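You operate a simulated robot arm through the tools that you are given. There is no shell and no other tool.

You are at the controls of a simulated robot arm. One attempt, no reset.

TASK
Seat the carrots jar in the jar nest, take its ring off and wipe the lid.
Fine: ring in the ring dish, orange cloth back where it lay. What is to be rubbed or washed off counts as gone when no trace of it is left.

It is judged by the outcome, as a careful person would: the job done as asked, and still so three seconds after it is handed in. It fails if anything else is knocked over, pushed out of place, dropped, spilled or broken. A push-on lid holds only when it is set on centred and level and pressed home; a screw cap is set on level and turned clockwise until tight. Flat cloth is picked up by pressing the open fingertips on it (5 to 10 N) and closing them slowly along it; thin cloth reads only 2 to 8 mm in the jaws.

THE ROBOT
A 7-joint arm with a two-finger parallel gripper, fixed in place. Base frame: the origin is on the floor under the middle of its stand, x ahead of it, y to its left, z up. Units: cm, rad, N and s.
It reaches about 137.2 cm from its shoulder. Its first joint turns from -2.601 to 2.601 rad. Payload 3.43 kg.
The TCP is the grasp point between the finger pads, 3 cm short of the fingertips. In the tool frame z runs along the fingers and y along their closing line. The gripper opens to 9.4 cm. The fingers are 2.8 cm wide and 1 cm thick; the gripper's body (5 by 9.6 cm) begins 5.5 cm behind the TCP.
Orientation is that of the tool frame in the base frame, as a unit quaternion [w, x, y, z]. With the fingers straight down and closing along the base's y, the tool's x points along the base's -x, its y along +y and its z along -z.

THE INTERFACE
- The arm moves only by the tool jog_arm. Its argument "motion" is a list of rows, each an object of numbers (a shift or turn left out is 0, a gripper value left out holds the last): "dx", "dy", "dz": the shift along the tool's x, y, z in units of 100 mm (1.0 is 100 mm); "rx", "ry", "rz": the turn, a rotation vector about the tool's x, y, z in units of 90 degrees (1.0 is 90 degrees). In form: [{"dx": .., "dy": .., "dz": .., "rx": .., "ry": .., "rz": ..}, ...]. A call has 1 to 20 rows; each row is the pose to reach, as a shift and turn from the pose commanded when the call began, along the tool's axes at that moment. "gripper" is the gripper command, from -1 (shut) to 1 (fully open), values between in proportion, set as the call begins (left out, the last holds). A call with a number of a shift or a turn outside -1 to 1 is refused whole. Rows are played at 5 a second. More than 5 cm and 0.15 rad between two rows, or a gripper value outside its range, and nothing of the call is played. A pose out of reach is approached as far as the arm can. The call stops where the force on the tool passes 40 N (or 10 N more than at its start, if that is more) or the arm is blocked; 0.2 s more then pass. Each finger travels about 4.5 cm/s and halts on what it meets, pressing with about 24 N; the grip force reading is that of the motor and also rises with nothing between the fingers. The clock runs only during rows and for 0.2 s after the last one: add rows that repeat a pose to give the fingers time. The reply holds the time, the measured pose of the TCP, the force on the tool along the base axes, the opening and the grip force, in the units named above and with some noise, with the torque about the TCP (base axes, N m) and any sound that the robot's microphone picked up.
- Cameras (640 x 400 px; columns grow to the right, rows downward): "scene" is fixed at [5.01, 65.18, 152.46]; the picture's right is [0.46, -0.89, 0.00], its down [-0.71, -0.37, -0.60] and it looks along [0.53, 0.27, -0.80] (base axes); focal length 244 px, centre (320, 200). "wrist" rides on the gripper at [7.6, 1.4, -10.2] in the tool frame; the picture's right is [-0.18, 0.98, 0.00], its down [-0.75, -0.14, -0.64] and it looks along [-0.63, -0.12, 0.77] (tool axes); focal length 243 px, centre (320, 200). There is no depth. A picture from a camera that has moved, and an enlarged one, comes with that camera's place and axes in the base frame and with its lens.
- grab_frame(camera): a new picture of that camera. No time passes.
- inspect(camera, box): a new picture of the part [left, top, right, bottom] of that camera's present view, enlarged. No time passes.
- job_done(): hands the job in; it is judged then, once.

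Nothing tells you positions but the pictures and the camera data. Unless the task says otherwise, let go and move clear before handing in.

The tools are called after ">>>" as name(argument=value, ...) on one line, values as JSON. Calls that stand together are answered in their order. jog_arm: Moves the arm, as the interface text tells. Its arguments: {"type":"object","properties":{"motion":{"type":"array","items":{"type":"object","properties":{"dx":{"type":"number"},"dy":{"type":"number"},"dz":{"type":"number"},"rx":{"type":"number"},"ry":{"type":"number"},"rz":{"type":"number"}}}},"gripper":{"type":"number"}},"required":["motion"]} The other tools are called the same way: grab_frame (camera) takes a picture; inspect (camera, box) takes an enlarged picture of a part of a camera's view; job_done () hands the job in.

At the start:

```text
clock: 0.0
tool_pos: [64.99, 74.47, 121.4]
orientation: [-0.001, 0.0, 1.0, 0.0]
ft_force: [0.5, -1.1, -0.2]
moment: [0.0, -0.02, -0.02]
gripper_width: 9.41
gripper_force: 0.1
```

scene: 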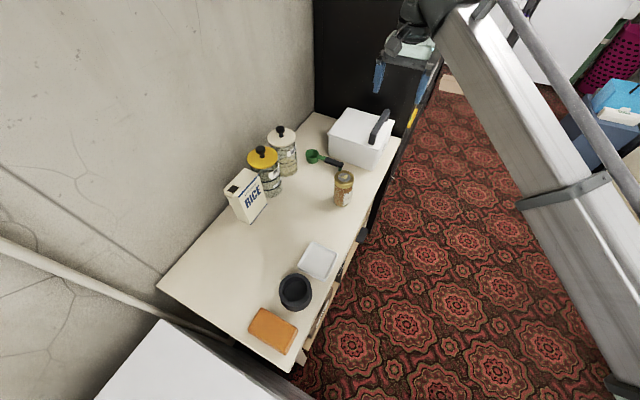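
wrist: 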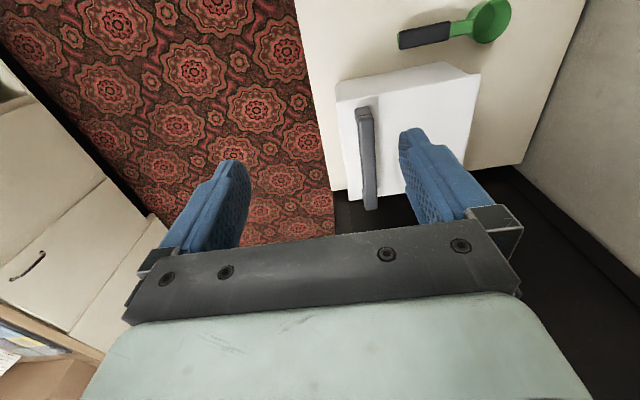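

I see a counter with a jar (carrots, presumably), a black round nest, a white dish, and an orange cloth. I'll take close-ups to work out what each thing is before I move.

>>> inspect(camera="scene", box=[230, 230, 360, 360])

>>> inspect(camera="scene", box=[300, 150, 380, 220])

>>> inspect(camera="scene", box=[220, 100, 420, 230])

```text
3.08 times, centred on (295, 295) of scene
camera zoom: at [5.01, 65.18, 152.46], right [0.46, -0.89, 0.0], down [-0.71, -0.37, -0.6], along [0.53, 0.27, -0.8], focal length 752 px, centre (397, -92)
```

zoom: 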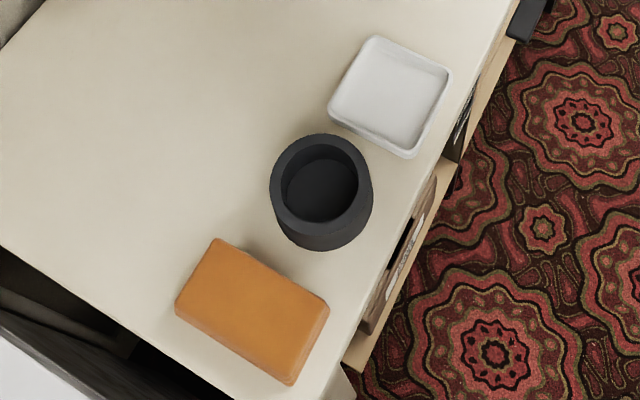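

```text
5.71 times, centred on (340, 185) of scene
camera zoom: at [5.01, 65.18, 152.46], right [0.46, -0.89, 0.0], down [-0.71, -0.37, -0.6], along [0.53, 0.27, -0.8], focal length 1397 px, centre (206, 286)
```

zoom: 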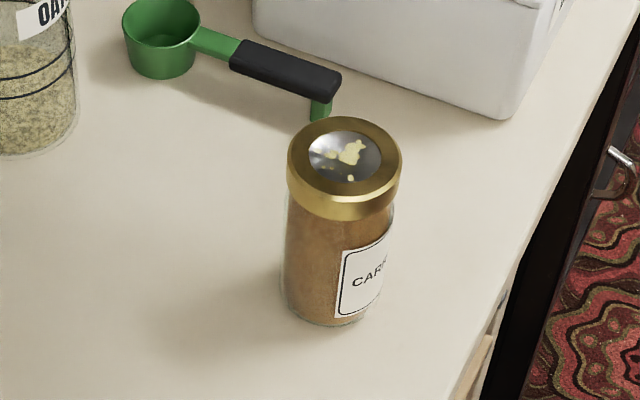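

```text
3.08 times, centred on (320, 165) of scene
camera zoom: at [5.01, 65.18, 152.46], right [0.46, -0.89, 0.0], down [-0.71, -0.37, -0.6], along [0.53, 0.27, -0.8], focal length 752 px, centre (320, 308)
```

zoom: 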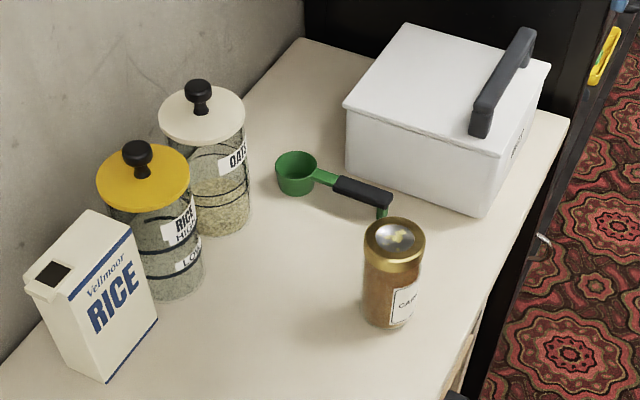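

The carrots jar stands at about (50, 80), with the counter surface near z≈88. The nest is at about (18, 78), the dish at (29, 78) and the cloth at (8, 79). I'll move the arm back along the counter at this height so the wrist camera can see them closely.

>>> jog_arm(motion=[{"dx": 0.33}, {"dx": 0.67}, {"dx": 1.0}], gripper=1)

>>> jog_arm(motion=[{"dx": 0.33}, {"dx": 0.67}, {"dx": 1.0}])

>>> jog_arm(motion=[{"dx": 0.33}, {"dx": 0.67}, {"dx": 1.0}, {"dx": 1.0}])

>>> grab_frame(camera="wrist")

>>> grab_frame(camera="scene")

```text
clock: 0.8
tool_pos: [55.29, 74.39, 121.25]
orientation: [-0.001, 0.001, 1.0, 0.0]
ft_force: [0.2, -0.4, -0.3]
moment: [0.01, 0.02, -0.02]
gripper_width: 9.42
gripper_force: 0.0
```

```text
clock: 1.6
tool_pos: [44.92, 74.6, 121.01]
orientation: [0.003, 0.0, 1.0, 0.006]
ft_force: [0.2, -0.1, 0.5]
moment: [-0.04, 0.0, -0.01]
gripper_width: 9.39
gripper_force: 0.0
out of reach, approached as far as the arm can: row 3
```

```text
clock: 2.6
tool_pos: [35.44, 75.0, 119.8]
orientation: [0.004, 0.0, 1.0, 0.008]
ft_force: [-0.1, 0.3, -0.1]
moment: [-0.02, 0.0, -0.04]
gripper_width: 9.45
gripper_force: 0.0
out of reach, approached as far as the arm can: row 1, 2, 3, 4
```

```text
taken
camera wrist: at [27.75, 76.26, 130.03], right [0.18, 0.98, 0.02], down [0.75, -0.15, 0.64], along [0.64, -0.1, -0.76], focal length 243 px, centre (320, 200)
```

wrist: 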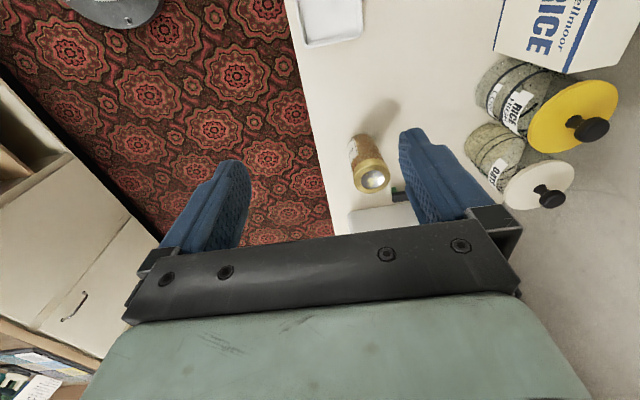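

```text
taken
```

scene: 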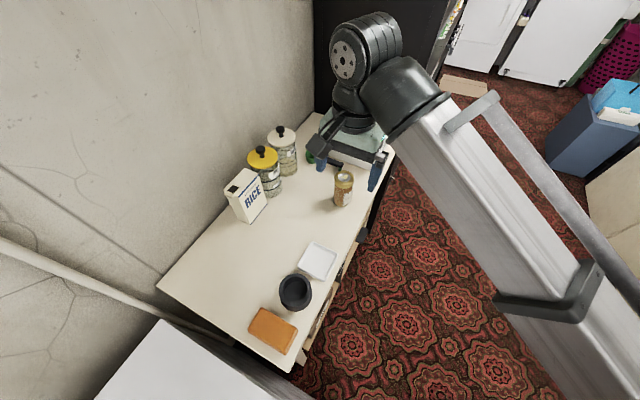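

The arm reached some limit at this height, so working lower may be easier. I'll look closely at the jar and dish from this pose.

>>> inspect(camera="wrist", box=[330, 110, 420, 210])

>>> inspect(camera="wrist", box=[280, 0, 480, 120])

>>> inspect(camera="scene", box=[300, 150, 400, 220])

```text
4.00 times, centred on (375, 160) of wrist
camera zoom: at [27.75, 76.26, 130.03], right [0.18, 0.98, 0.02], down [0.75, -0.15, 0.64], along [0.64, -0.1, -0.76], focal length 970 px, centre (100, 360)
```

zoom: 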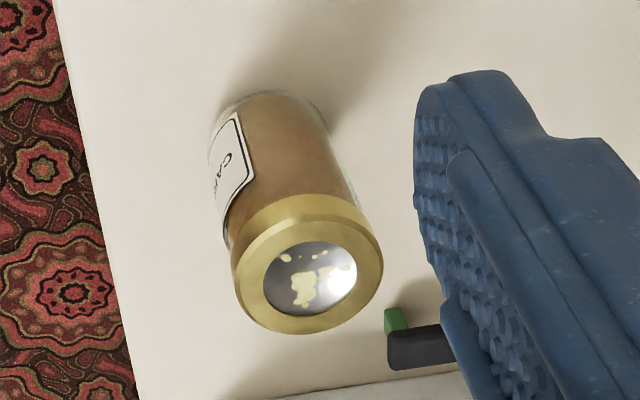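

```text
3.20 times, centred on (380, 60) of wrist
camera zoom: at [27.75, 76.26, 130.03], right [0.18, 0.98, 0.02], down [0.75, -0.15, 0.64], along [0.64, -0.1, -0.76], focal length 776 px, centre (128, 648)
```

zoom: 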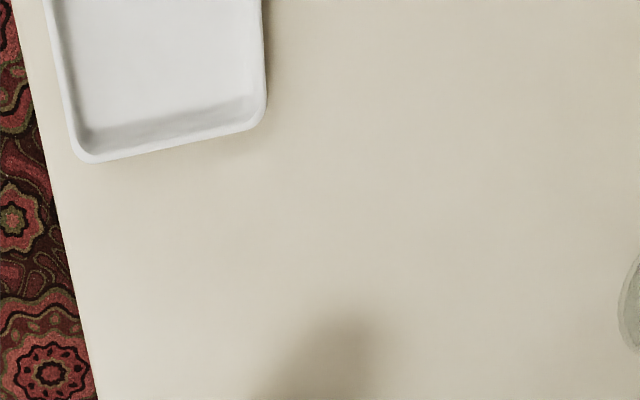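

```text
5.71 times, centred on (350, 185) of scene
camera zoom: at [5.01, 65.18, 152.46], right [0.46, -0.89, 0.0], down [-0.71, -0.37, -0.6], along [0.53, 0.27, -0.8], focal length 1397 px, centre (149, 286)
```

zoom: 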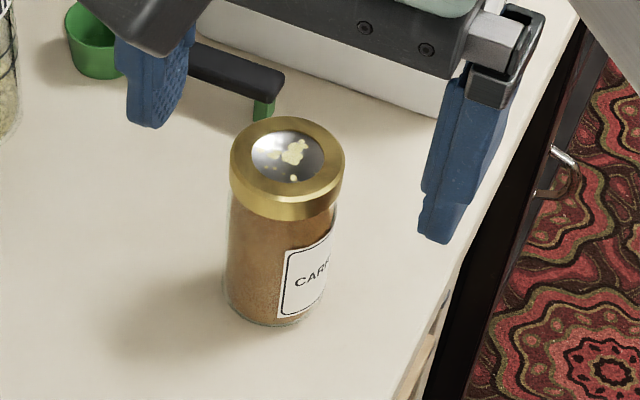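

I'll lower the hand a little and carry on toward the nest, dish and cloth to see them from above. That will also show whether the reach limit eases lower down.

>>> jog_arm(motion=[{"dz": 0.3}, {"dz": 0.6}, {"dz": 0.9}, {"dz": 0.9}])

>>> grab_frame(camera="wrist")

```text
clock: 3.6
tool_pos: [35.48, 75.11, 110.67]
orientation: [-0.001, 0.0, 1.0, -0.001]
ft_force: [0.2, 0.2, 1.0]
moment: [0.03, 0.02, -0.03]
gripper_width: 9.4
gripper_force: 0.2
```

```text
taken
camera wrist: at [27.95, 76.46, 120.92], right [0.18, 0.98, 0.0], down [0.75, -0.14, 0.64], along [0.63, -0.12, -0.77], focal length 243 px, centre (320, 200)
```

wrist: 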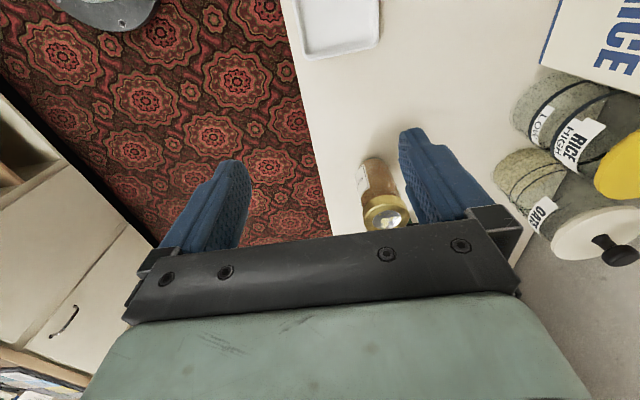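

At this height the arm is back within reach. I'll continue toward the nest and cloth end of the counter.

>>> jog_arm(motion=[{"dx": 0.33}, {"dx": 0.67}, {"dx": 1.0}])

>>> jog_arm(motion=[{"dx": 0.33}, {"dx": 0.67}, {"dx": 1.0}, {"dx": 1.0}])

>>> grab_frame(camera="wrist")

```text
clock: 4.4
tool_pos: [25.45, 75.08, 110.55]
orientation: [0.0, -0.001, 1.0, 0.001]
ft_force: [0.0, 0.6, -0.1]
moment: [-0.02, 0.01, 0.01]
gripper_width: 9.41
gripper_force: 0.1
```

```text
clock: 5.4
tool_pos: [15.63, 75.16, 110.77]
orientation: [0.001, 0.0, 1.0, 0.0]
ft_force: [0.8, 0.3, -0.7]
moment: [-0.04, -0.02, 0.02]
gripper_width: 9.4
gripper_force: 0.1
```

```text
taken
camera wrist: at [7.96, 76.53, 121.08], right [0.18, 0.98, 0.0], down [0.75, -0.14, 0.64], along [0.63, -0.12, -0.77], focal length 243 px, centre (320, 200)
```

wrist: 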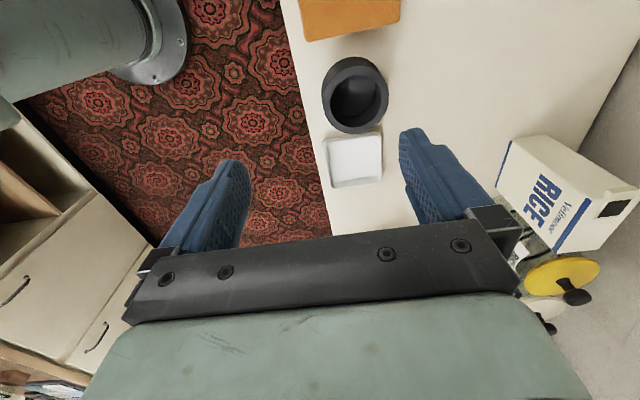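

>>> inspect(camera="wrist", box=[280, 0, 440, 100])

>>> inspect(camera="wrist", box=[300, 100, 460, 200])

```text
4.00 times, centred on (360, 50) of wrist
camera zoom: at [7.96, 76.53, 121.08], right [0.18, 0.98, 0.0], down [0.75, -0.14, 0.64], along [0.63, -0.12, -0.77], focal length 970 px, centre (160, 800)
```

zoom: 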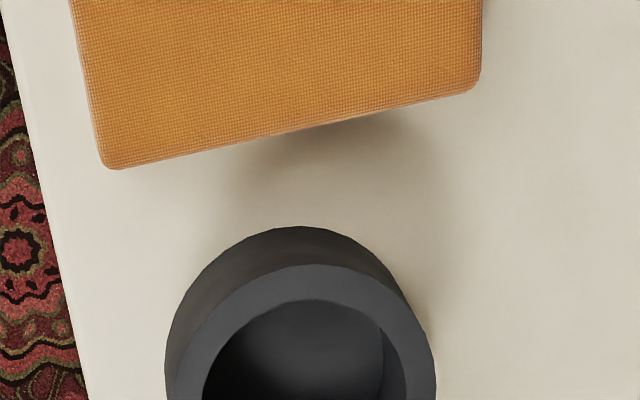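

```text
4.00 times, centred on (380, 150) of wrist
camera zoom: at [7.96, 76.53, 121.08], right [0.18, 0.98, 0.0], down [0.75, -0.14, 0.64], along [0.63, -0.12, -0.77], focal length 970 px, centre (80, 400)
```

zoom: 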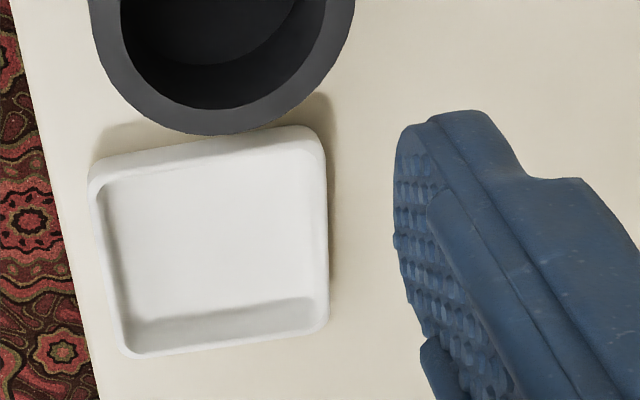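

The nest rim is at about (18.6, 79.2, z 89.4). The dish spans x 24–33, y 74–82.5, and the cloth spans about x 6–11.5, y 74–85. I'll back up a bit more to see the cloth at an angle and judge how thick it is.

>>> jog_arm(motion=[{"dx": 0.33, "dz": 0.1}, {"dx": 0.67, "dz": 0.2}, {"dx": 1.0, "dz": 0.3}, {"dx": 1.0, "dz": 0.3}])

>>> grab_frame(camera="wrist")

>>> grab_frame(camera="scene")

```text
clock: 6.4
tool_pos: [5.56, 75.35, 107.68]
orientation: [0.0, 0.0, 1.0, 0.0]
ft_force: [0.4, -0.7, -0.4]
moment: [0.0, -0.01, 0.01]
gripper_width: 9.4
gripper_force: 0.1
```

```text
taken
camera wrist: at [-1.99, 76.74, 117.98], right [0.18, 0.98, 0.0], down [0.75, -0.14, 0.64], along [0.63, -0.12, -0.77], focal length 243 px, centre (320, 200)
```

wrist: 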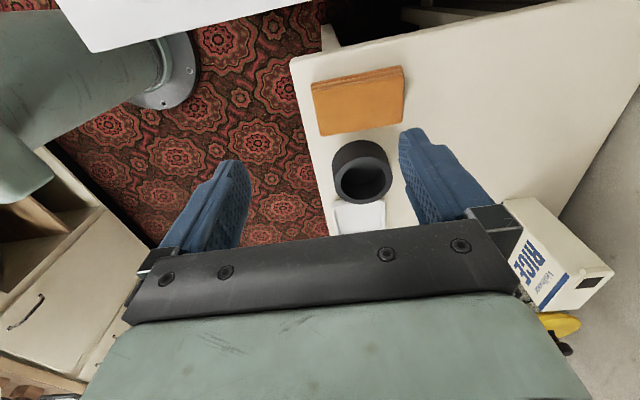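

```text
taken
```

scene: 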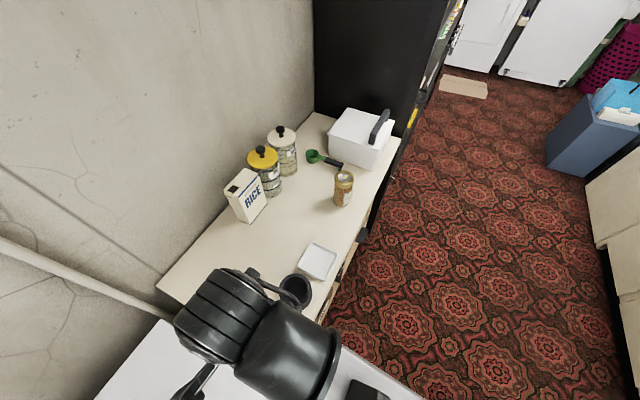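

>>> inspect(camera="wrist", box=[290, 40, 430, 130])

>>> inspect(camera="wrist", box=[310, 130, 430, 240])

```text
4.44 times, centred on (360, 85) of wrist
camera zoom: at [-1.99, 76.74, 117.98], right [0.18, 0.98, 0.0], down [0.75, -0.14, 0.64], along [0.63, -0.12, -0.77], focal length 1078 px, centre (142, 711)
```

zoom: 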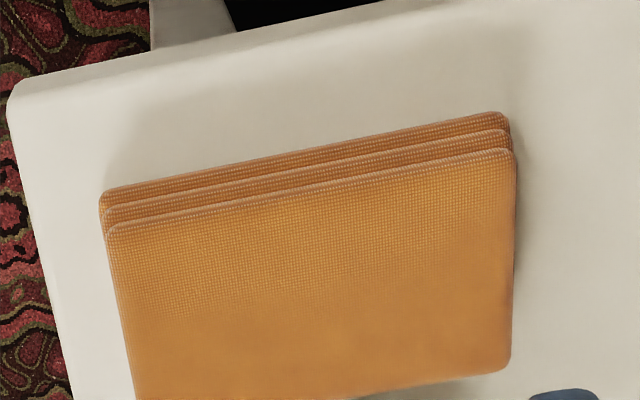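

```text
3.64 times, centred on (370, 185) of wrist
camera zoom: at [-1.99, 76.74, 117.98], right [0.18, 0.98, 0.0], down [0.75, -0.14, 0.64], along [0.63, -0.12, -0.77], focal length 882 px, centre (138, 254)
```

zoom: 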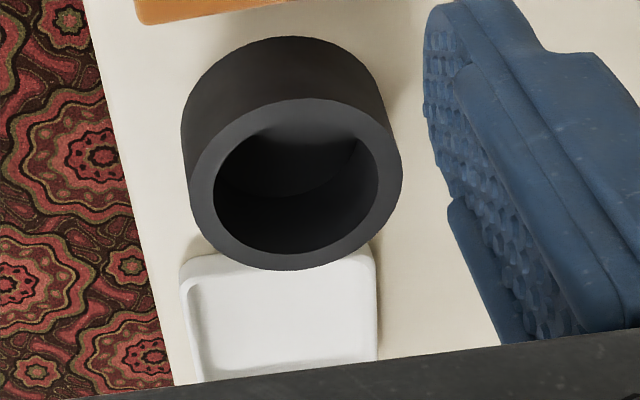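

The cloth is a folded pad at x 5.9–11.4, y 74.5–84.5, with its top near z 89.3. The counter is at about z 85.5, and the jar is near (51.7, 81.2) with its top at about 98. Next I'll travel back to the jar at a safe height and look at it closely.

>>> jog_arm(motion=[{"dx": -0.33, "dy": 0.07}, {"dx": -0.67, "dy": 0.13}, {"dx": -1.0, "dy": 0.2}])

>>> jog_arm(motion=[{"dx": -0.33, "dy": 0.07}, {"dx": -0.67, "dy": 0.13}, {"dx": -1.0, "dy": 0.2}])

>>> jog_arm(motion=[{"dx": -0.33, "dy": 0.07}, {"dx": -0.67, "dy": 0.13}, {"dx": -1.0, "dy": 0.2}, {"dx": -1.0, "dy": 0.2}])

>>> grab_frame(camera="wrist")

```text
clock: 7.2
tool_pos: [15.81, 77.24, 107.99]
orientation: [0.0, 0.0, 1.0, -0.001]
ft_force: [0.4, -0.6, 0.0]
moment: [0.03, 0.04, -0.04]
gripper_width: 9.38
gripper_force: 0.1
```

```text
clock: 8.0
tool_pos: [25.79, 79.08, 107.89]
orientation: [0.0, -0.001, 1.0, 0.0]
ft_force: [-0.1, 0.0, -0.3]
moment: [0.04, -0.03, 0.01]
gripper_width: 9.41
gripper_force: 0.2
```

```text
clock: 9.0
tool_pos: [35.74, 80.91, 107.7]
orientation: [0.0, 0.0, 1.0, 0.0]
ft_force: [-0.4, 0.7, 0.2]
moment: [0.03, -0.02, -0.02]
gripper_width: 9.4
gripper_force: 0.0
```

```text
taken
camera wrist: at [28.14, 82.35, 117.95], right [0.18, 0.98, 0.0], down [0.75, -0.14, 0.64], along [0.63, -0.12, -0.77], focal length 243 px, centre (320, 200)
```

wrist: 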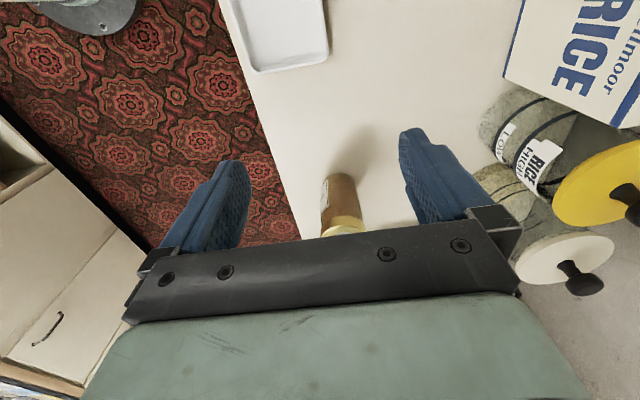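

The way is clear, with the canisters well off at y>100. I'll move directly over the jar, staying high, and check the alignment.

>>> jog_arm(motion=[{"dx": -0.33}, {"dx": -0.67}, {"dx": -1.0}])

>>> jog_arm(motion=[{"dx": -0.3, "dy": 0.02}, {"dx": -0.6, "dy": 0.03}, {"dx": -0.6, "dy": 0.03}])

>>> grab_frame(camera="wrist")

>>> inspect(camera="scene", box=[290, 110, 420, 220])

```text
clock: 9.8
tool_pos: [45.71, 81.01, 107.7]
orientation: [0.001, 0.0, 1.0, -0.001]
ft_force: [0.0, 1.1, 0.6]
moment: [-0.04, 0.01, 0.0]
gripper_width: 9.43
gripper_force: 0.0
```

```text
clock: 10.6
tool_pos: [51.49, 81.34, 107.82]
orientation: [-0.001, -0.001, 1.0, 0.0]
ft_force: [-0.1, -0.8, 0.3]
moment: [0.0, -0.03, 0.0]
gripper_width: 9.42
gripper_force: 0.0
```

```text
taken
camera wrist: at [43.97, 82.73, 118.06], right [0.18, 0.98, 0.0], down [0.75, -0.14, 0.64], along [0.63, -0.12, -0.77], focal length 243 px, centre (320, 200)
```

wrist: 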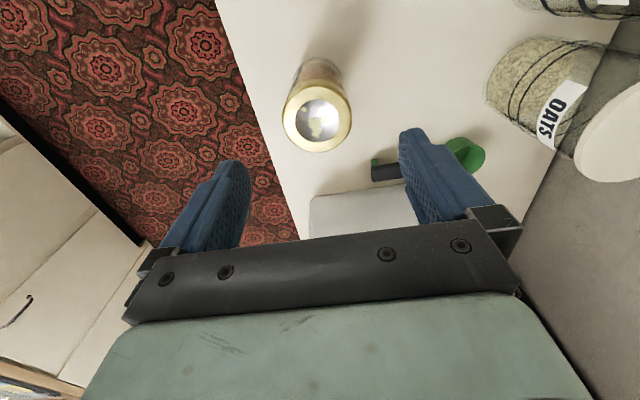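

```text
3.64 times, centred on (355, 165) of scene
camera zoom: at [5.01, 65.18, 152.46], right [0.46, -0.89, 0.0], down [-0.71, -0.37, -0.6], along [0.53, 0.27, -0.8], focal length 889 px, centre (193, 327)
```

zoom: 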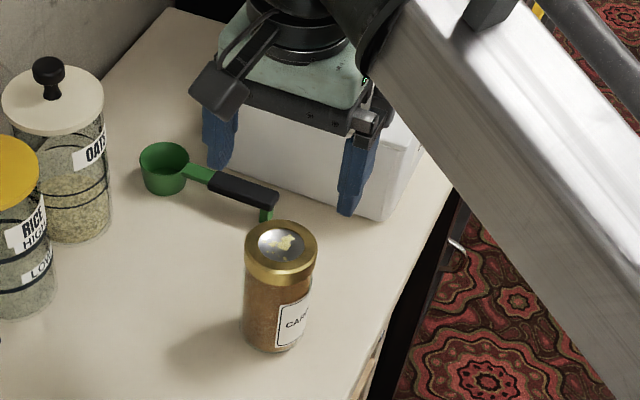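

>>> inspect(camera="wrist", box=[260, 40, 380, 170])

```text
3.08 times, centred on (320, 105) of wrist
camera zoom: at [43.97, 82.73, 118.06], right [0.18, 0.98, 0.0], down [0.75, -0.14, 0.64], along [0.63, -0.12, -0.77], focal length 746 px, centre (320, 492)
```

zoom: 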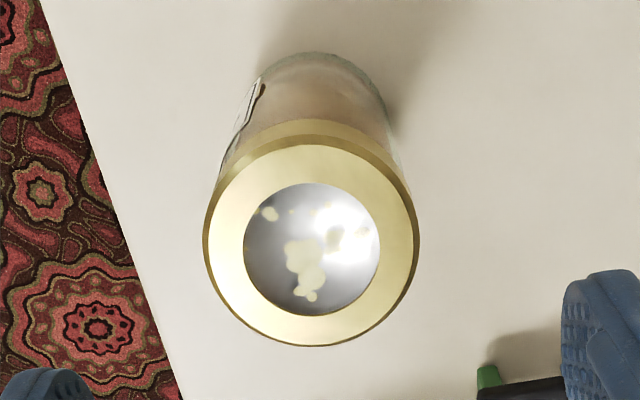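

The jar reads clearly: centre (51.65, 81.1), top at z≈98.3, ring about 5.8 cm across and 2 cm tall. I'll come down around it with the fingers open, TCP at about z 96.

>>> jog_arm(motion=[{"dx": -0.016, "dy": -0.022, "dz": 0.25}, {"dx": -0.016, "dy": -0.022, "dz": 0.5}, {"dx": -0.016, "dy": -0.022, "dz": 0.75}, {"dx": -0.016, "dy": -0.022, "dz": 1.0}, {"dx": -0.016, "dy": -0.022, "dz": 1.0}])

>>> grab_frame(camera="wrist")

>>> inspect(camera="scene", box=[290, 110, 420, 220])

```text
clock: 11.8
tool_pos: [51.54, 81.34, 97.71]
orientation: [0.0, 0.0, 1.0, 0.001]
ft_force: [-0.1, 0.4, -0.5]
moment: [0.01, 0.04, 0.0]
gripper_width: 9.38
gripper_force: 0.1
```

```text
taken
camera wrist: at [44.12, 82.74, 108.09], right [0.18, 0.98, 0.0], down [0.75, -0.14, 0.64], along [0.63, -0.12, -0.77], focal length 243 px, centre (320, 200)
```

wrist: 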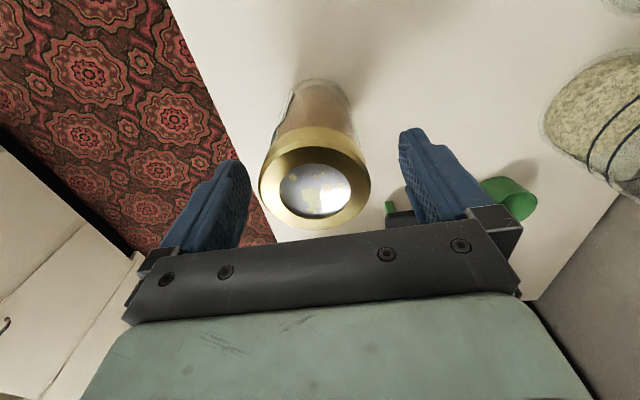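

```text
3.64 times, centred on (355, 165) of scene
camera zoom: at [5.01, 65.18, 152.46], right [0.46, -0.89, 0.0], down [-0.71, -0.37, -0.6], along [0.53, 0.27, -0.8], focal length 889 px, centre (193, 327)
```

zoom: 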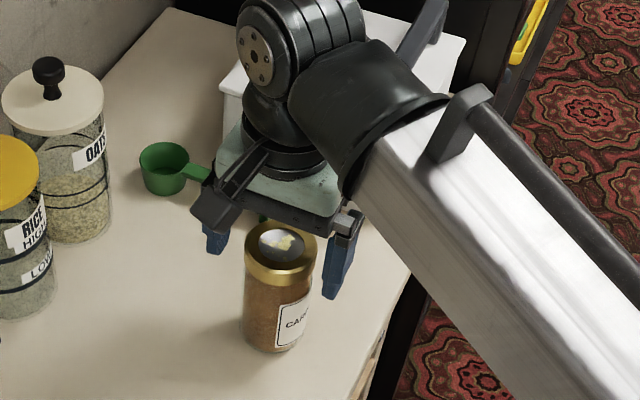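

The jar is centred between the fingers, with the ring at about (316,190) in the wrist view. I'll go down a bit more, then close on it.

>>> jog_arm(motion=[{"dy": -0.01, "dz": 0.09}, {"dy": -0.02, "dz": 0.17}, {"dy": -0.02, "dz": 0.17}])

>>> jog_arm(motion=[{}, {}, {}, {}, {}, {}], gripper=-1)

>>> grab_frame(camera="wrist")

```text
clock: 12.6
tool_pos: [51.5, 80.97, 96.18]
orientation: [0.0, 0.0, 1.0, 0.0]
ft_force: [0.5, -0.4, 0.2]
moment: [-0.03, 0.0, 0.0]
gripper_width: 9.38
gripper_force: 0.0
```

```text
clock: 14.0
tool_pos: [51.44, 81.06, 96.05]
orientation: [0.0, 0.0, 1.0, 0.0]
ft_force: [0.7, -1.4, -0.4]
moment: [0.01, -0.04, 0.0]
gripper_width: 6.26
gripper_force: 24.0
```

```text
taken
camera wrist: at [43.99, 82.43, 106.4], right [0.18, 0.98, 0.0], down [0.75, -0.14, 0.64], along [0.63, -0.12, -0.77], focal length 243 px, centre (320, 200)
```

wrist: 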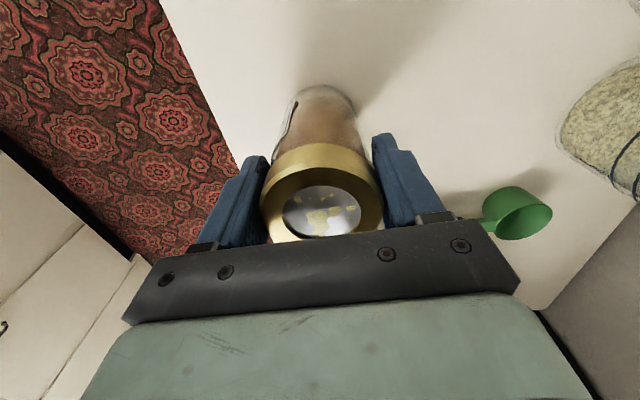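

The ring is gripped at 6.26 cm with 24 N. I'll lift the jar straight up.

>>> jog_arm(motion=[{"dz": -0.1}, {"dz": -0.3}, {"dz": -0.5}, {"dz": -0.7}, {"dz": -0.9}, {"dz": -1.0}, {"dz": -1.0}])

>>> grab_frame(camera="wrist")

>>> inspect(camera="scene", box=[290, 110, 420, 220])

```text
clock: 15.6
tool_pos: [51.45, 80.91, 106.2]
orientation: [0.001, 0.0, 1.0, 0.0]
ft_force: [0.2, -0.2, -3.7]
moment: [-0.01, 0.05, -0.05]
gripper_width: 6.25
gripper_force: 24.1
```

```text
taken
camera wrist: at [44.0, 82.38, 116.46], right [0.18, 0.98, 0.0], down [0.75, -0.14, 0.64], along [0.63, -0.12, -0.77], focal length 243 px, centre (320, 200)
```

wrist: 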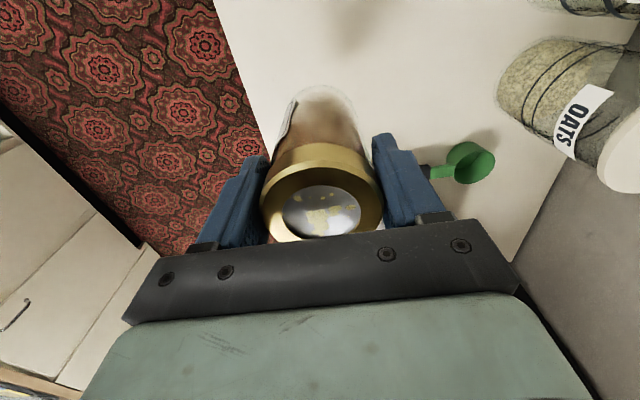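

```text
3.64 times, centred on (355, 165) of scene
camera zoom: at [5.01, 65.18, 152.46], right [0.46, -0.89, 0.0], down [-0.71, -0.37, -0.6], along [0.53, 0.27, -0.8], focal length 889 px, centre (193, 327)
```

zoom: 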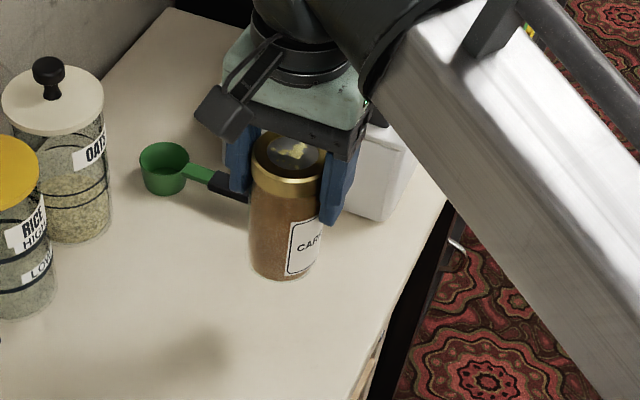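

The jar is up, hanging straight at 3.7 N. I'll carry it along −x toward the nest at this height.

>>> jog_arm(motion=[{"dx": 0.25, "dy": -0.01}, {"dx": 0.5, "dy": -0.03}, {"dx": 0.75, "dy": -0.04}, {"dx": 1.0, "dy": -0.05}])

>>> jog_arm(motion=[{"dx": 0.25, "dy": -0.01}, {"dx": 0.5, "dy": -0.03}, {"dx": 0.75, "dy": -0.04}, {"dx": 1.0, "dy": -0.05}])

>>> jog_arm(motion=[{"dx": 0.25, "dy": -0.01}, {"dx": 0.5, "dy": -0.03}, {"dx": 0.75, "dy": -0.04}, {"dx": 1.0, "dy": -0.05}, {"dx": 1.0, "dy": -0.05}])

>>> grab_frame(camera="wrist")

>>> inspect(camera="scene", box=[230, 200, 400, 370])

```text
clock: 16.6
tool_pos: [41.57, 80.49, 106.15]
orientation: [0.0, 0.0, 1.0, 0.0]
ft_force: [-0.4, -0.5, -3.7]
moment: [0.01, 0.02, 0.01]
gripper_width: 6.26
gripper_force: 24.7
```

```text
clock: 17.6
tool_pos: [31.7, 79.78, 106.07]
orientation: [0.001, 0.0, 1.0, 0.0]
ft_force: [-0.1, 0.4, -2.7]
moment: [-0.02, 0.03, -0.01]
gripper_width: 6.28
gripper_force: 23.9
```

```text
clock: 18.8
tool_pos: [21.34, 79.31, 106.13]
orientation: [0.0, 0.0, 1.0, 0.0]
ft_force: [-0.1, 0.0, -5.4]
moment: [0.01, -0.01, 0.01]
gripper_width: 6.25
gripper_force: 23.8
```

```text
taken
camera wrist: at [13.9, 80.81, 116.51], right [0.18, 0.98, 0.0], down [0.75, -0.14, 0.64], along [0.63, -0.12, -0.77], focal length 243 px, centre (320, 200)
```

wrist: 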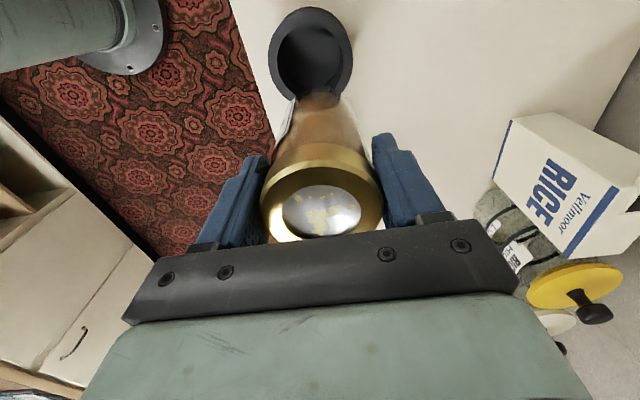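

```text
2.35 times, centred on (315, 285) of scene
camera zoom: at [5.01, 65.18, 152.46], right [0.46, -0.89, 0.0], down [-0.71, -0.37, -0.6], along [0.53, 0.27, -0.8], focal length 575 px, centre (332, 0)
```

zoom: 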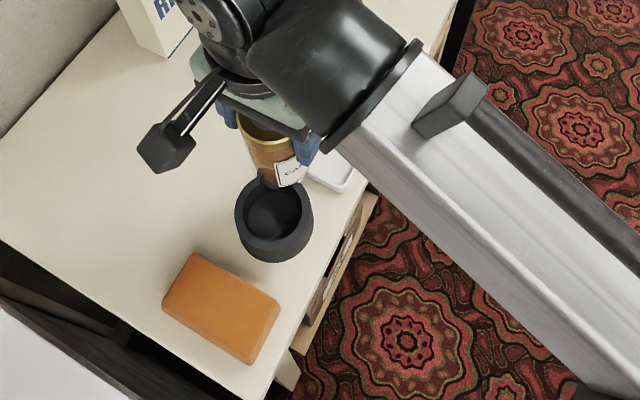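

I'll zoom in on the nest from here to pin its centre before moving over it.

>>> inspect(camera="wrist", box=[250, 0, 380, 110])

>>> inspect(camera="scene", box=[280, 230, 350, 320])

```text
3.64 times, centred on (315, 55) of wrist
camera zoom: at [13.9, 80.81, 116.51], right [0.18, 0.98, 0.0], down [0.75, -0.14, 0.64], along [0.63, -0.12, -0.77], focal length 882 px, centre (338, 727)
```

zoom: 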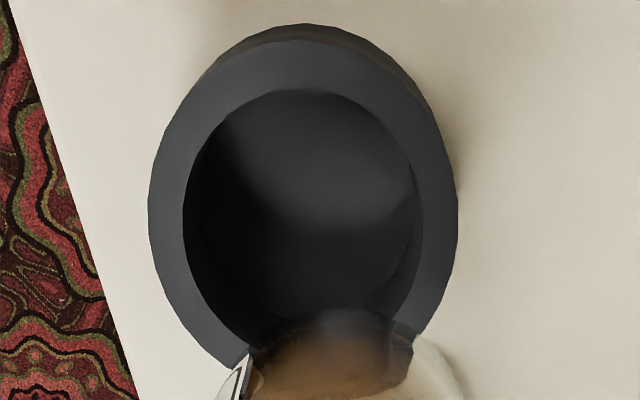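

```text
4.44 times, centred on (315, 275) of scene
camera zoom: at [5.01, 65.18, 152.46], right [0.46, -0.89, 0.0], down [-0.71, -0.37, -0.6], along [0.53, 0.27, -0.8], focal length 1087 px, centre (342, -133)
```

zoom: 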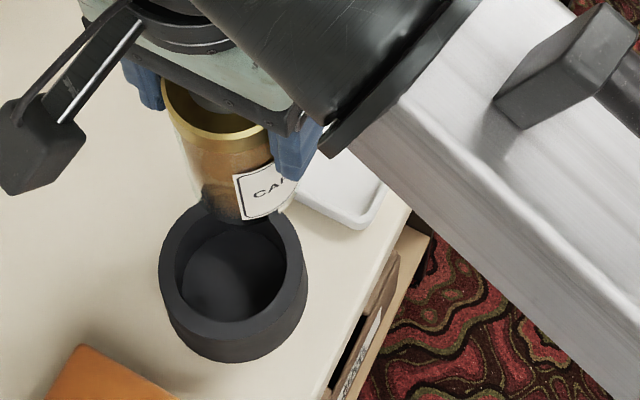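

The nest centre comes out near (18.65, 79.15). I'll check where the jar sits in the grip with a close-up of the lid, so I can align it.

>>> inspect(camera="wrist", box=[240, 130, 400, 250])

```text
3.33 times, centred on (320, 190) of wrist
camera zoom: at [13.9, 80.81, 116.51], right [0.18, 0.98, 0.0], down [0.75, -0.14, 0.64], along [0.63, -0.12, -0.77], focal length 809 px, centre (320, 233)
```

zoom: 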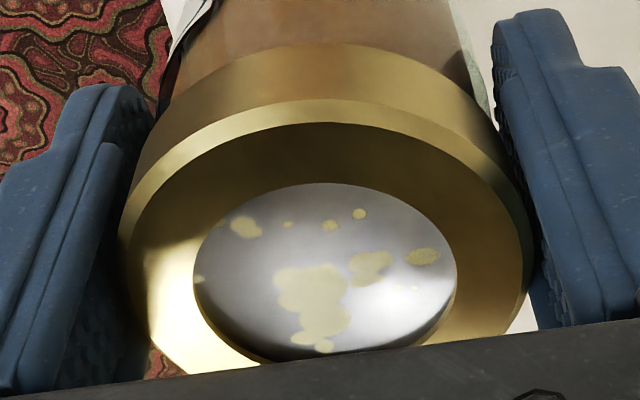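

I'll move over the nest centre and lower until the jar bottom is just above the rim, then check the alignment from both cameras.

>>> jog_arm(motion=[{"dx": 0.13, "dy": -0.01}, {"dx": 0.27, "dy": -0.02}, {"dx": 0.27, "dy": -0.02, "dz": 0.2}, {"dx": 0.27, "dy": -0.02, "dz": 0.35}, {"dx": 0.27, "dy": -0.02, "dz": 0.35}])

>>> grab_frame(camera="wrist")

>>> inspect(camera="scene", box=[250, 220, 350, 320])

>>> inspect(camera="wrist", box=[240, 40, 400, 160])

```text
clock: 20.0
tool_pos: [18.97, 79.26, 102.76]
orientation: [0.0, 0.0, 1.0, 0.0]
ft_force: [1.8, 0.5, -4.2]
moment: [0.0, 0.0, 0.03]
gripper_width: 6.25
gripper_force: 23.5
```

```text
taken
camera wrist: at [11.38, 80.75, 113.0], right [0.18, 0.98, 0.0], down [0.75, -0.14, 0.64], along [0.63, -0.12, -0.77], focal length 243 px, centre (320, 200)
```

wrist: 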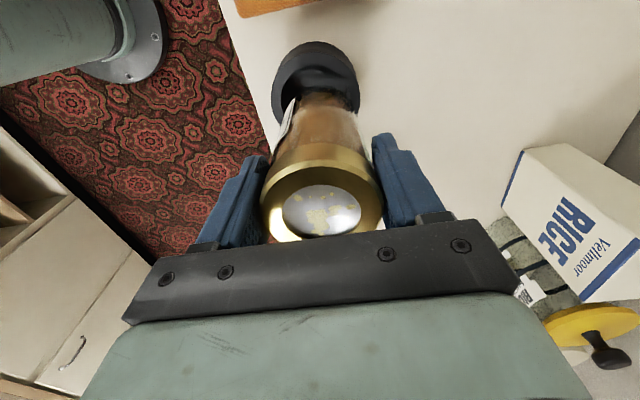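

```text
4.00 times, centred on (300, 270) of scene
camera zoom: at [5.01, 65.18, 152.46], right [0.46, -0.89, 0.0], down [-0.71, -0.37, -0.6], along [0.53, 0.27, -0.8], focal length 978 px, centre (400, -80)
```

zoom: 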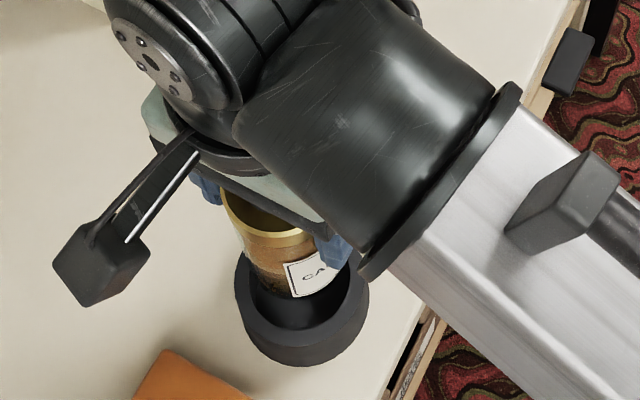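

```text
3.33 times, centred on (320, 100) of wrist
camera zoom: at [11.38, 80.75, 113.0], right [0.18, 0.98, 0.0], down [0.75, -0.14, 0.64], along [0.63, -0.12, -0.77], focal length 809 px, centre (320, 533)
```

zoom: 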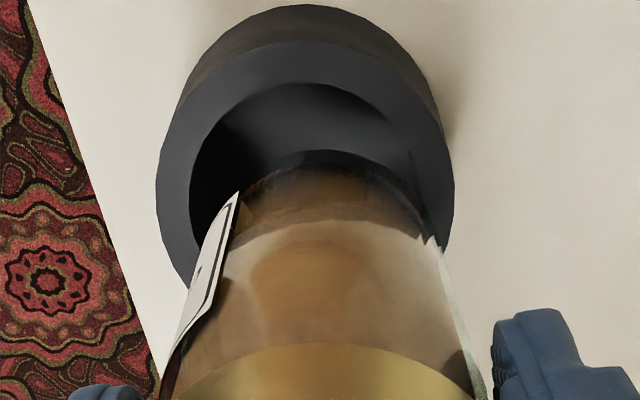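

>>> inspect(camera="wrist", box=[275, 50, 375, 115])

>>> inspect(camera="scene", box=[295, 258, 350, 315])

```text
6.15 times, centred on (325, 82) of wrist
camera zoom: at [11.38, 80.75, 113.0], right [0.18, 0.98, 0.0], down [0.75, -0.14, 0.64], along [0.63, -0.12, -0.77], focal length 1493 px, centre (289, 923)
```

zoom: 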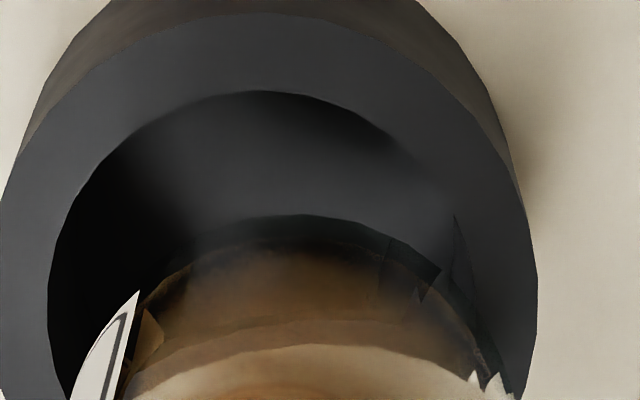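

```text
7.02 times, centred on (322, 286) of scene
camera zoom: at [5.01, 65.18, 152.46], right [0.46, -0.89, 0.0], down [-0.71, -0.37, -0.6], along [0.53, 0.27, -0.8], focal length 1716 px, centre (302, -407)
```

zoom: 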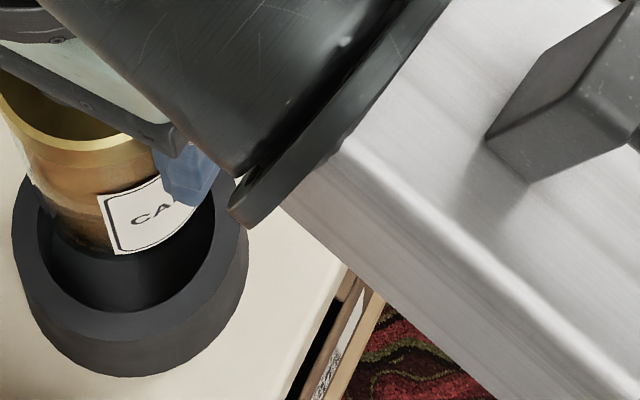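

The jar is nearly over the hole, so I'll nudge it slightly (−x 0.2, −y 0.12). Then I'll lower in small steps and watch the force.

>>> jog_arm(motion=[{"dx": 0.02, "dy": -0.012}, {"dx": 0.02, "dy": -0.012, "dz": 0.1}, {"dx": 0.02, "dy": -0.012, "dz": 0.2}, {"dx": 0.02, "dy": -0.012, "dz": 0.25}, {"dx": 0.02, "dy": -0.012, "dz": 0.25}])

>>> inspect(camera="wrist", box=[255, 50, 395, 140])

>>> inspect(camera="scene", box=[275, 245, 335, 320])

```text
clock: 21.2
tool_pos: [18.71, 79.27, 100.27]
orientation: [0.0, -0.001, 1.0, 0.001]
ft_force: [-0.2, -5.7, 24.5]
moment: [0.01, -0.29, -0.04]
gripper_width: 6.31
gripper_force: 24.0
```

```text
4.44 times, centred on (325, 95) of wrist
camera zoom: at [11.18, 80.57, 110.57], right [0.18, 0.98, 0.0], down [0.75, -0.14, 0.64], along [0.63, -0.12, -0.77], focal length 1078 px, centre (298, 667)
```

zoom: 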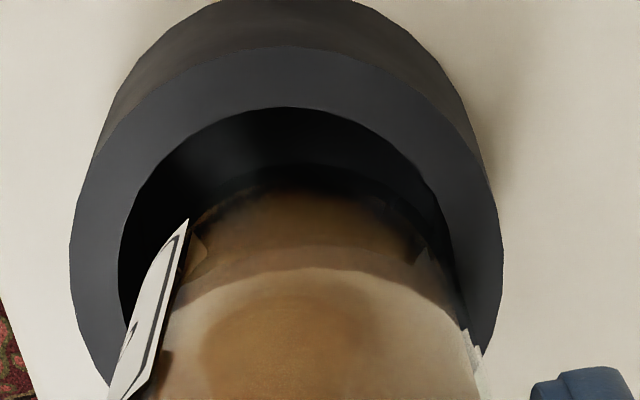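

```text
5.33 times, centred on (305, 282) of scene
camera zoom: at [5.01, 65.18, 152.46], right [0.46, -0.89, 0.0], down [-0.71, -0.37, -0.6], along [0.53, 0.27, -0.8], focal length 1304 px, centre (400, -240)
```

zoom: 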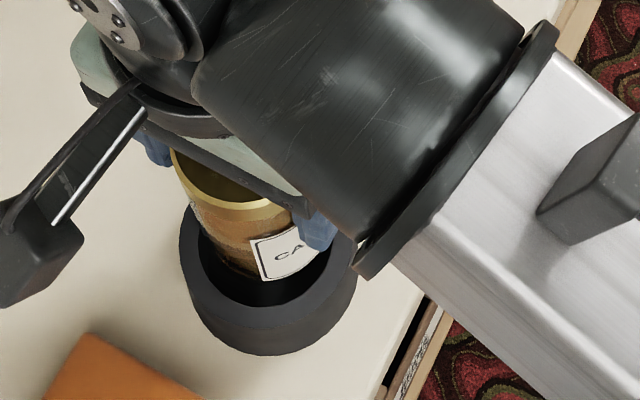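

The jar bottom touched the rim. The 24.5 N upward force and −5.7 N in y, along with the view, say the contact is on the +y/+x side. I'll lift a little, shift −y/−x and try again.

>>> jog_arm(motion=[{"dz": -0.06}, {"dx": 0.02, "dy": -0.03, "dz": -0.06}, {"dx": 0.02, "dy": -0.03, "dz": -0.06}])

>>> inspect(camera="wrist", box=[255, 50, 395, 140])

```text
clock: 22.0
tool_pos: [18.54, 78.86, 100.71]
orientation: [0.0, 0.0, 1.0, -0.001]
ft_force: [0.0, 0.7, -4.3]
moment: [0.01, 0.02, 0.02]
gripper_width: 6.27
gripper_force: 24.0
```

```text
4.44 times, centred on (325, 95) of wrist
camera zoom: at [11.0, 80.26, 111.01], right [0.18, 0.98, 0.0], down [0.75, -0.14, 0.64], along [0.63, -0.12, -0.77], focal length 1078 px, centre (298, 667)
```

zoom: 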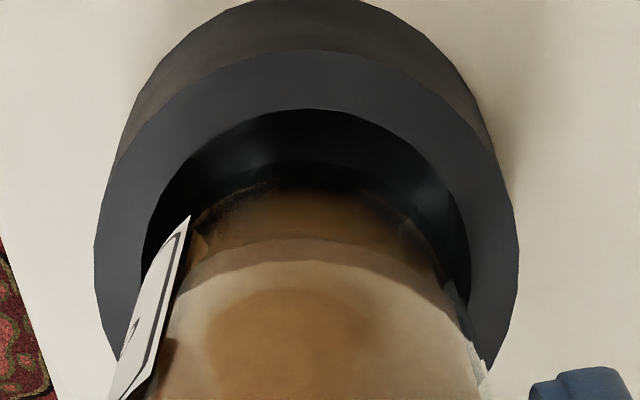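

The jar now looks centred in the hole. I'll lower it in small steps.

>>> jog_arm(motion=[{"dz": 0.03}, {"dz": 0.06}, {"dz": 0.09}, {"dz": 0.12}, {"dz": 0.12}])

>>> inspect(camera="wrist", box=[255, 50, 395, 140])

```text
clock: 23.2
tool_pos: [18.44, 78.86, 99.59]
orientation: [0.0, 0.0, 1.0, 0.002]
ft_force: [-0.6, 9.4, 25.4]
moment: [-0.06, -0.22, 0.04]
gripper_width: 6.28
gripper_force: 24.3
```

```text
4.44 times, centred on (325, 95) of wrist
camera zoom: at [10.92, 80.32, 109.84], right [0.18, 0.98, 0.0], down [0.75, -0.14, 0.64], along [0.63, -0.12, -0.77], focal length 1078 px, centre (298, 667)
```

zoom: 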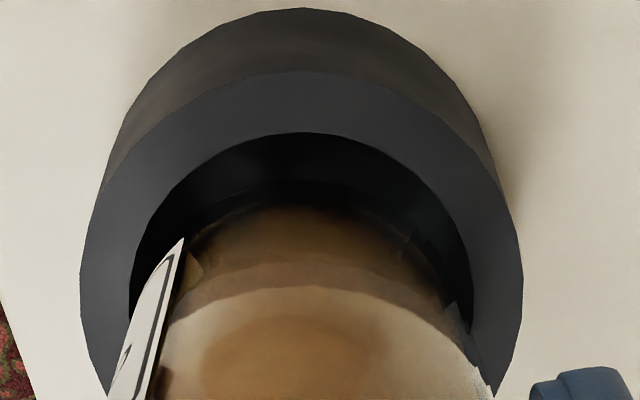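

The force is now on the −y side. I'll check whether the jar has slipped in the grip before I correct.

>>> inspect(camera="wrist", box=[240, 130, 400, 250])

>>> inspect(camera="scene", box=[275, 245, 335, 320])

```text
3.33 times, centred on (320, 190) of wrist
camera zoom: at [10.92, 80.32, 109.84], right [0.18, 0.98, 0.0], down [0.75, -0.14, 0.64], along [0.63, -0.12, -0.77], focal length 809 px, centre (320, 233)
```

zoom: 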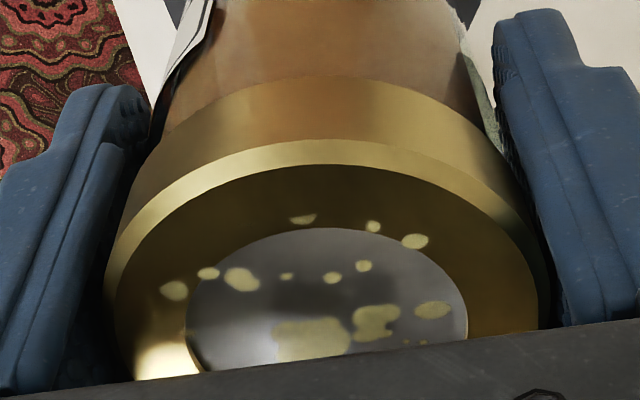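

```text
5.33 times, centred on (305, 282) of scene
camera zoom: at [5.01, 65.18, 152.46], right [0.46, -0.89, 0.0], down [-0.71, -0.37, -0.6], along [0.53, 0.27, -0.8], focal length 1304 px, centre (400, -240)
```

zoom: 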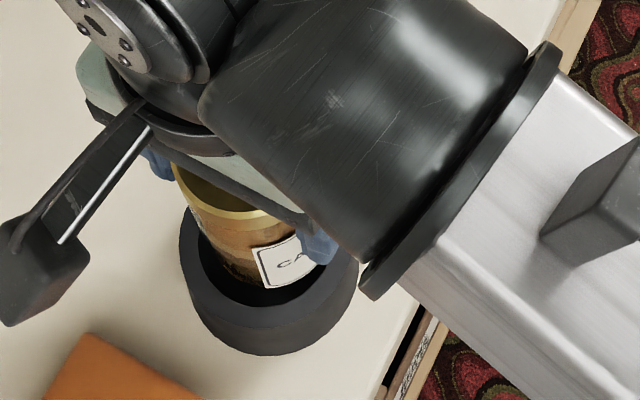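

The jar slid up about 0.6 cm in the fingers when it hit the rim, so I'll use smaller forces from here. The two contacts, one on +y and one on −y, put the true centre between them. I'll lift, shift +y 0.13 and −x 0.1, and probe gently.

>>> jog_arm(motion=[{"dz": -0.06}, {"dx": 0.01, "dy": 0.014, "dz": -0.09}, {"dx": 0.01, "dy": 0.014, "dz": -0.09}])

>>> grab_frame(camera="wrist")

>>> inspect(camera="wrist", box=[255, 50, 395, 140])

```text
clock: 24.0
tool_pos: [18.36, 79.05, 100.38]
orientation: [-0.001, 0.001, 1.0, 0.0]
ft_force: [-0.7, 0.0, -4.1]
moment: [0.0, 0.01, 0.01]
gripper_width: 6.25
gripper_force: 24.0
```

```text
taken
camera wrist: at [10.83, 80.5, 110.65], right [0.18, 0.98, 0.0], down [0.75, -0.14, 0.64], along [0.63, -0.12, -0.77], focal length 243 px, centre (320, 200)
```

wrist: 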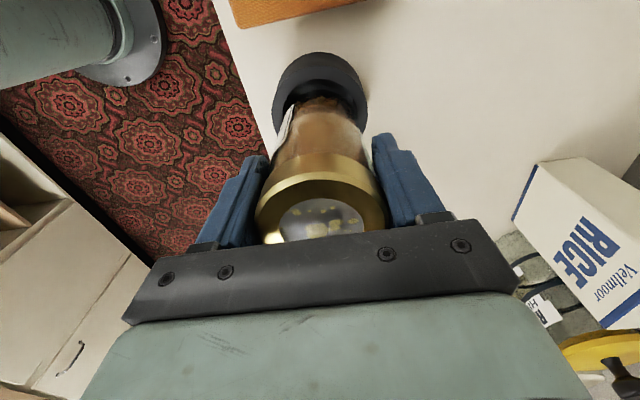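

```text
4.44 times, centred on (325, 95) of wrist
camera zoom: at [10.83, 80.5, 110.65], right [0.18, 0.98, 0.0], down [0.75, -0.14, 0.64], along [0.63, -0.12, -0.77], focal length 1078 px, centre (298, 667)
```

zoom: 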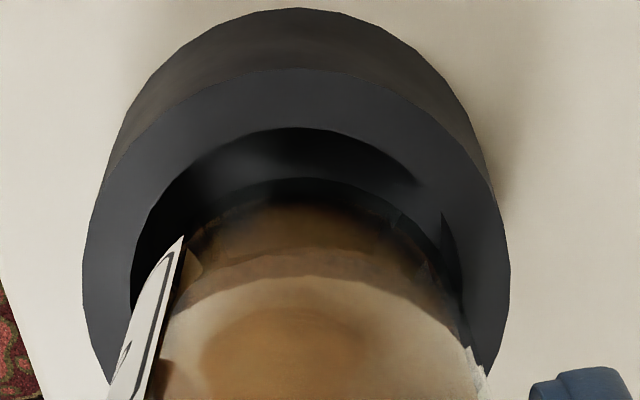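

The jar is centred sideways, but the gap on the near (−x) side is larger than it should be. I'll shift another 0.22 cm in −x and lower gently.

>>> jog_arm(motion=[{"dx": 0.022}, {"dx": 0.022, "dz": 0.03}, {"dx": 0.022, "dz": 0.06}, {"dx": 0.022, "dz": 0.085}, {"dx": 0.022, "dz": 0.105}, {"dx": 0.022, "dz": 0.105}])

>>> inspect(camera="wrist", box=[255, 50, 395, 140])

```text
clock: 25.4
tool_pos: [18.19, 79.1, 99.48]
orientation: [-0.001, -0.001, 1.0, 0.0]
ft_force: [0.4, -0.5, -3.9]
moment: [0.01, 0.04, 0.0]
gripper_width: 6.27
gripper_force: 23.9
```

```text
4.44 times, centred on (325, 95) of wrist
camera zoom: at [10.56, 80.48, 109.69], right [0.18, 0.98, 0.0], down [0.75, -0.14, 0.64], along [0.63, -0.12, -0.77], focal length 1078 px, centre (298, 667)
```

zoom: 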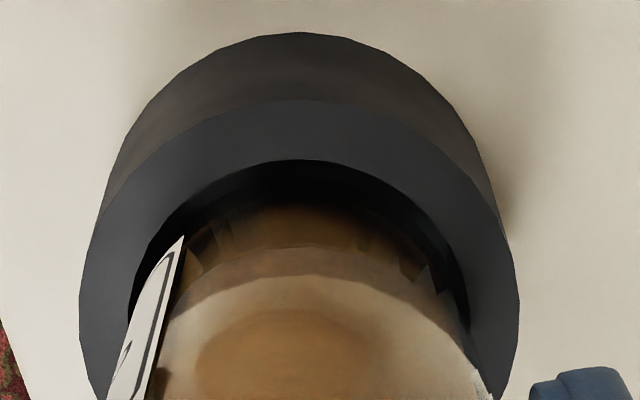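

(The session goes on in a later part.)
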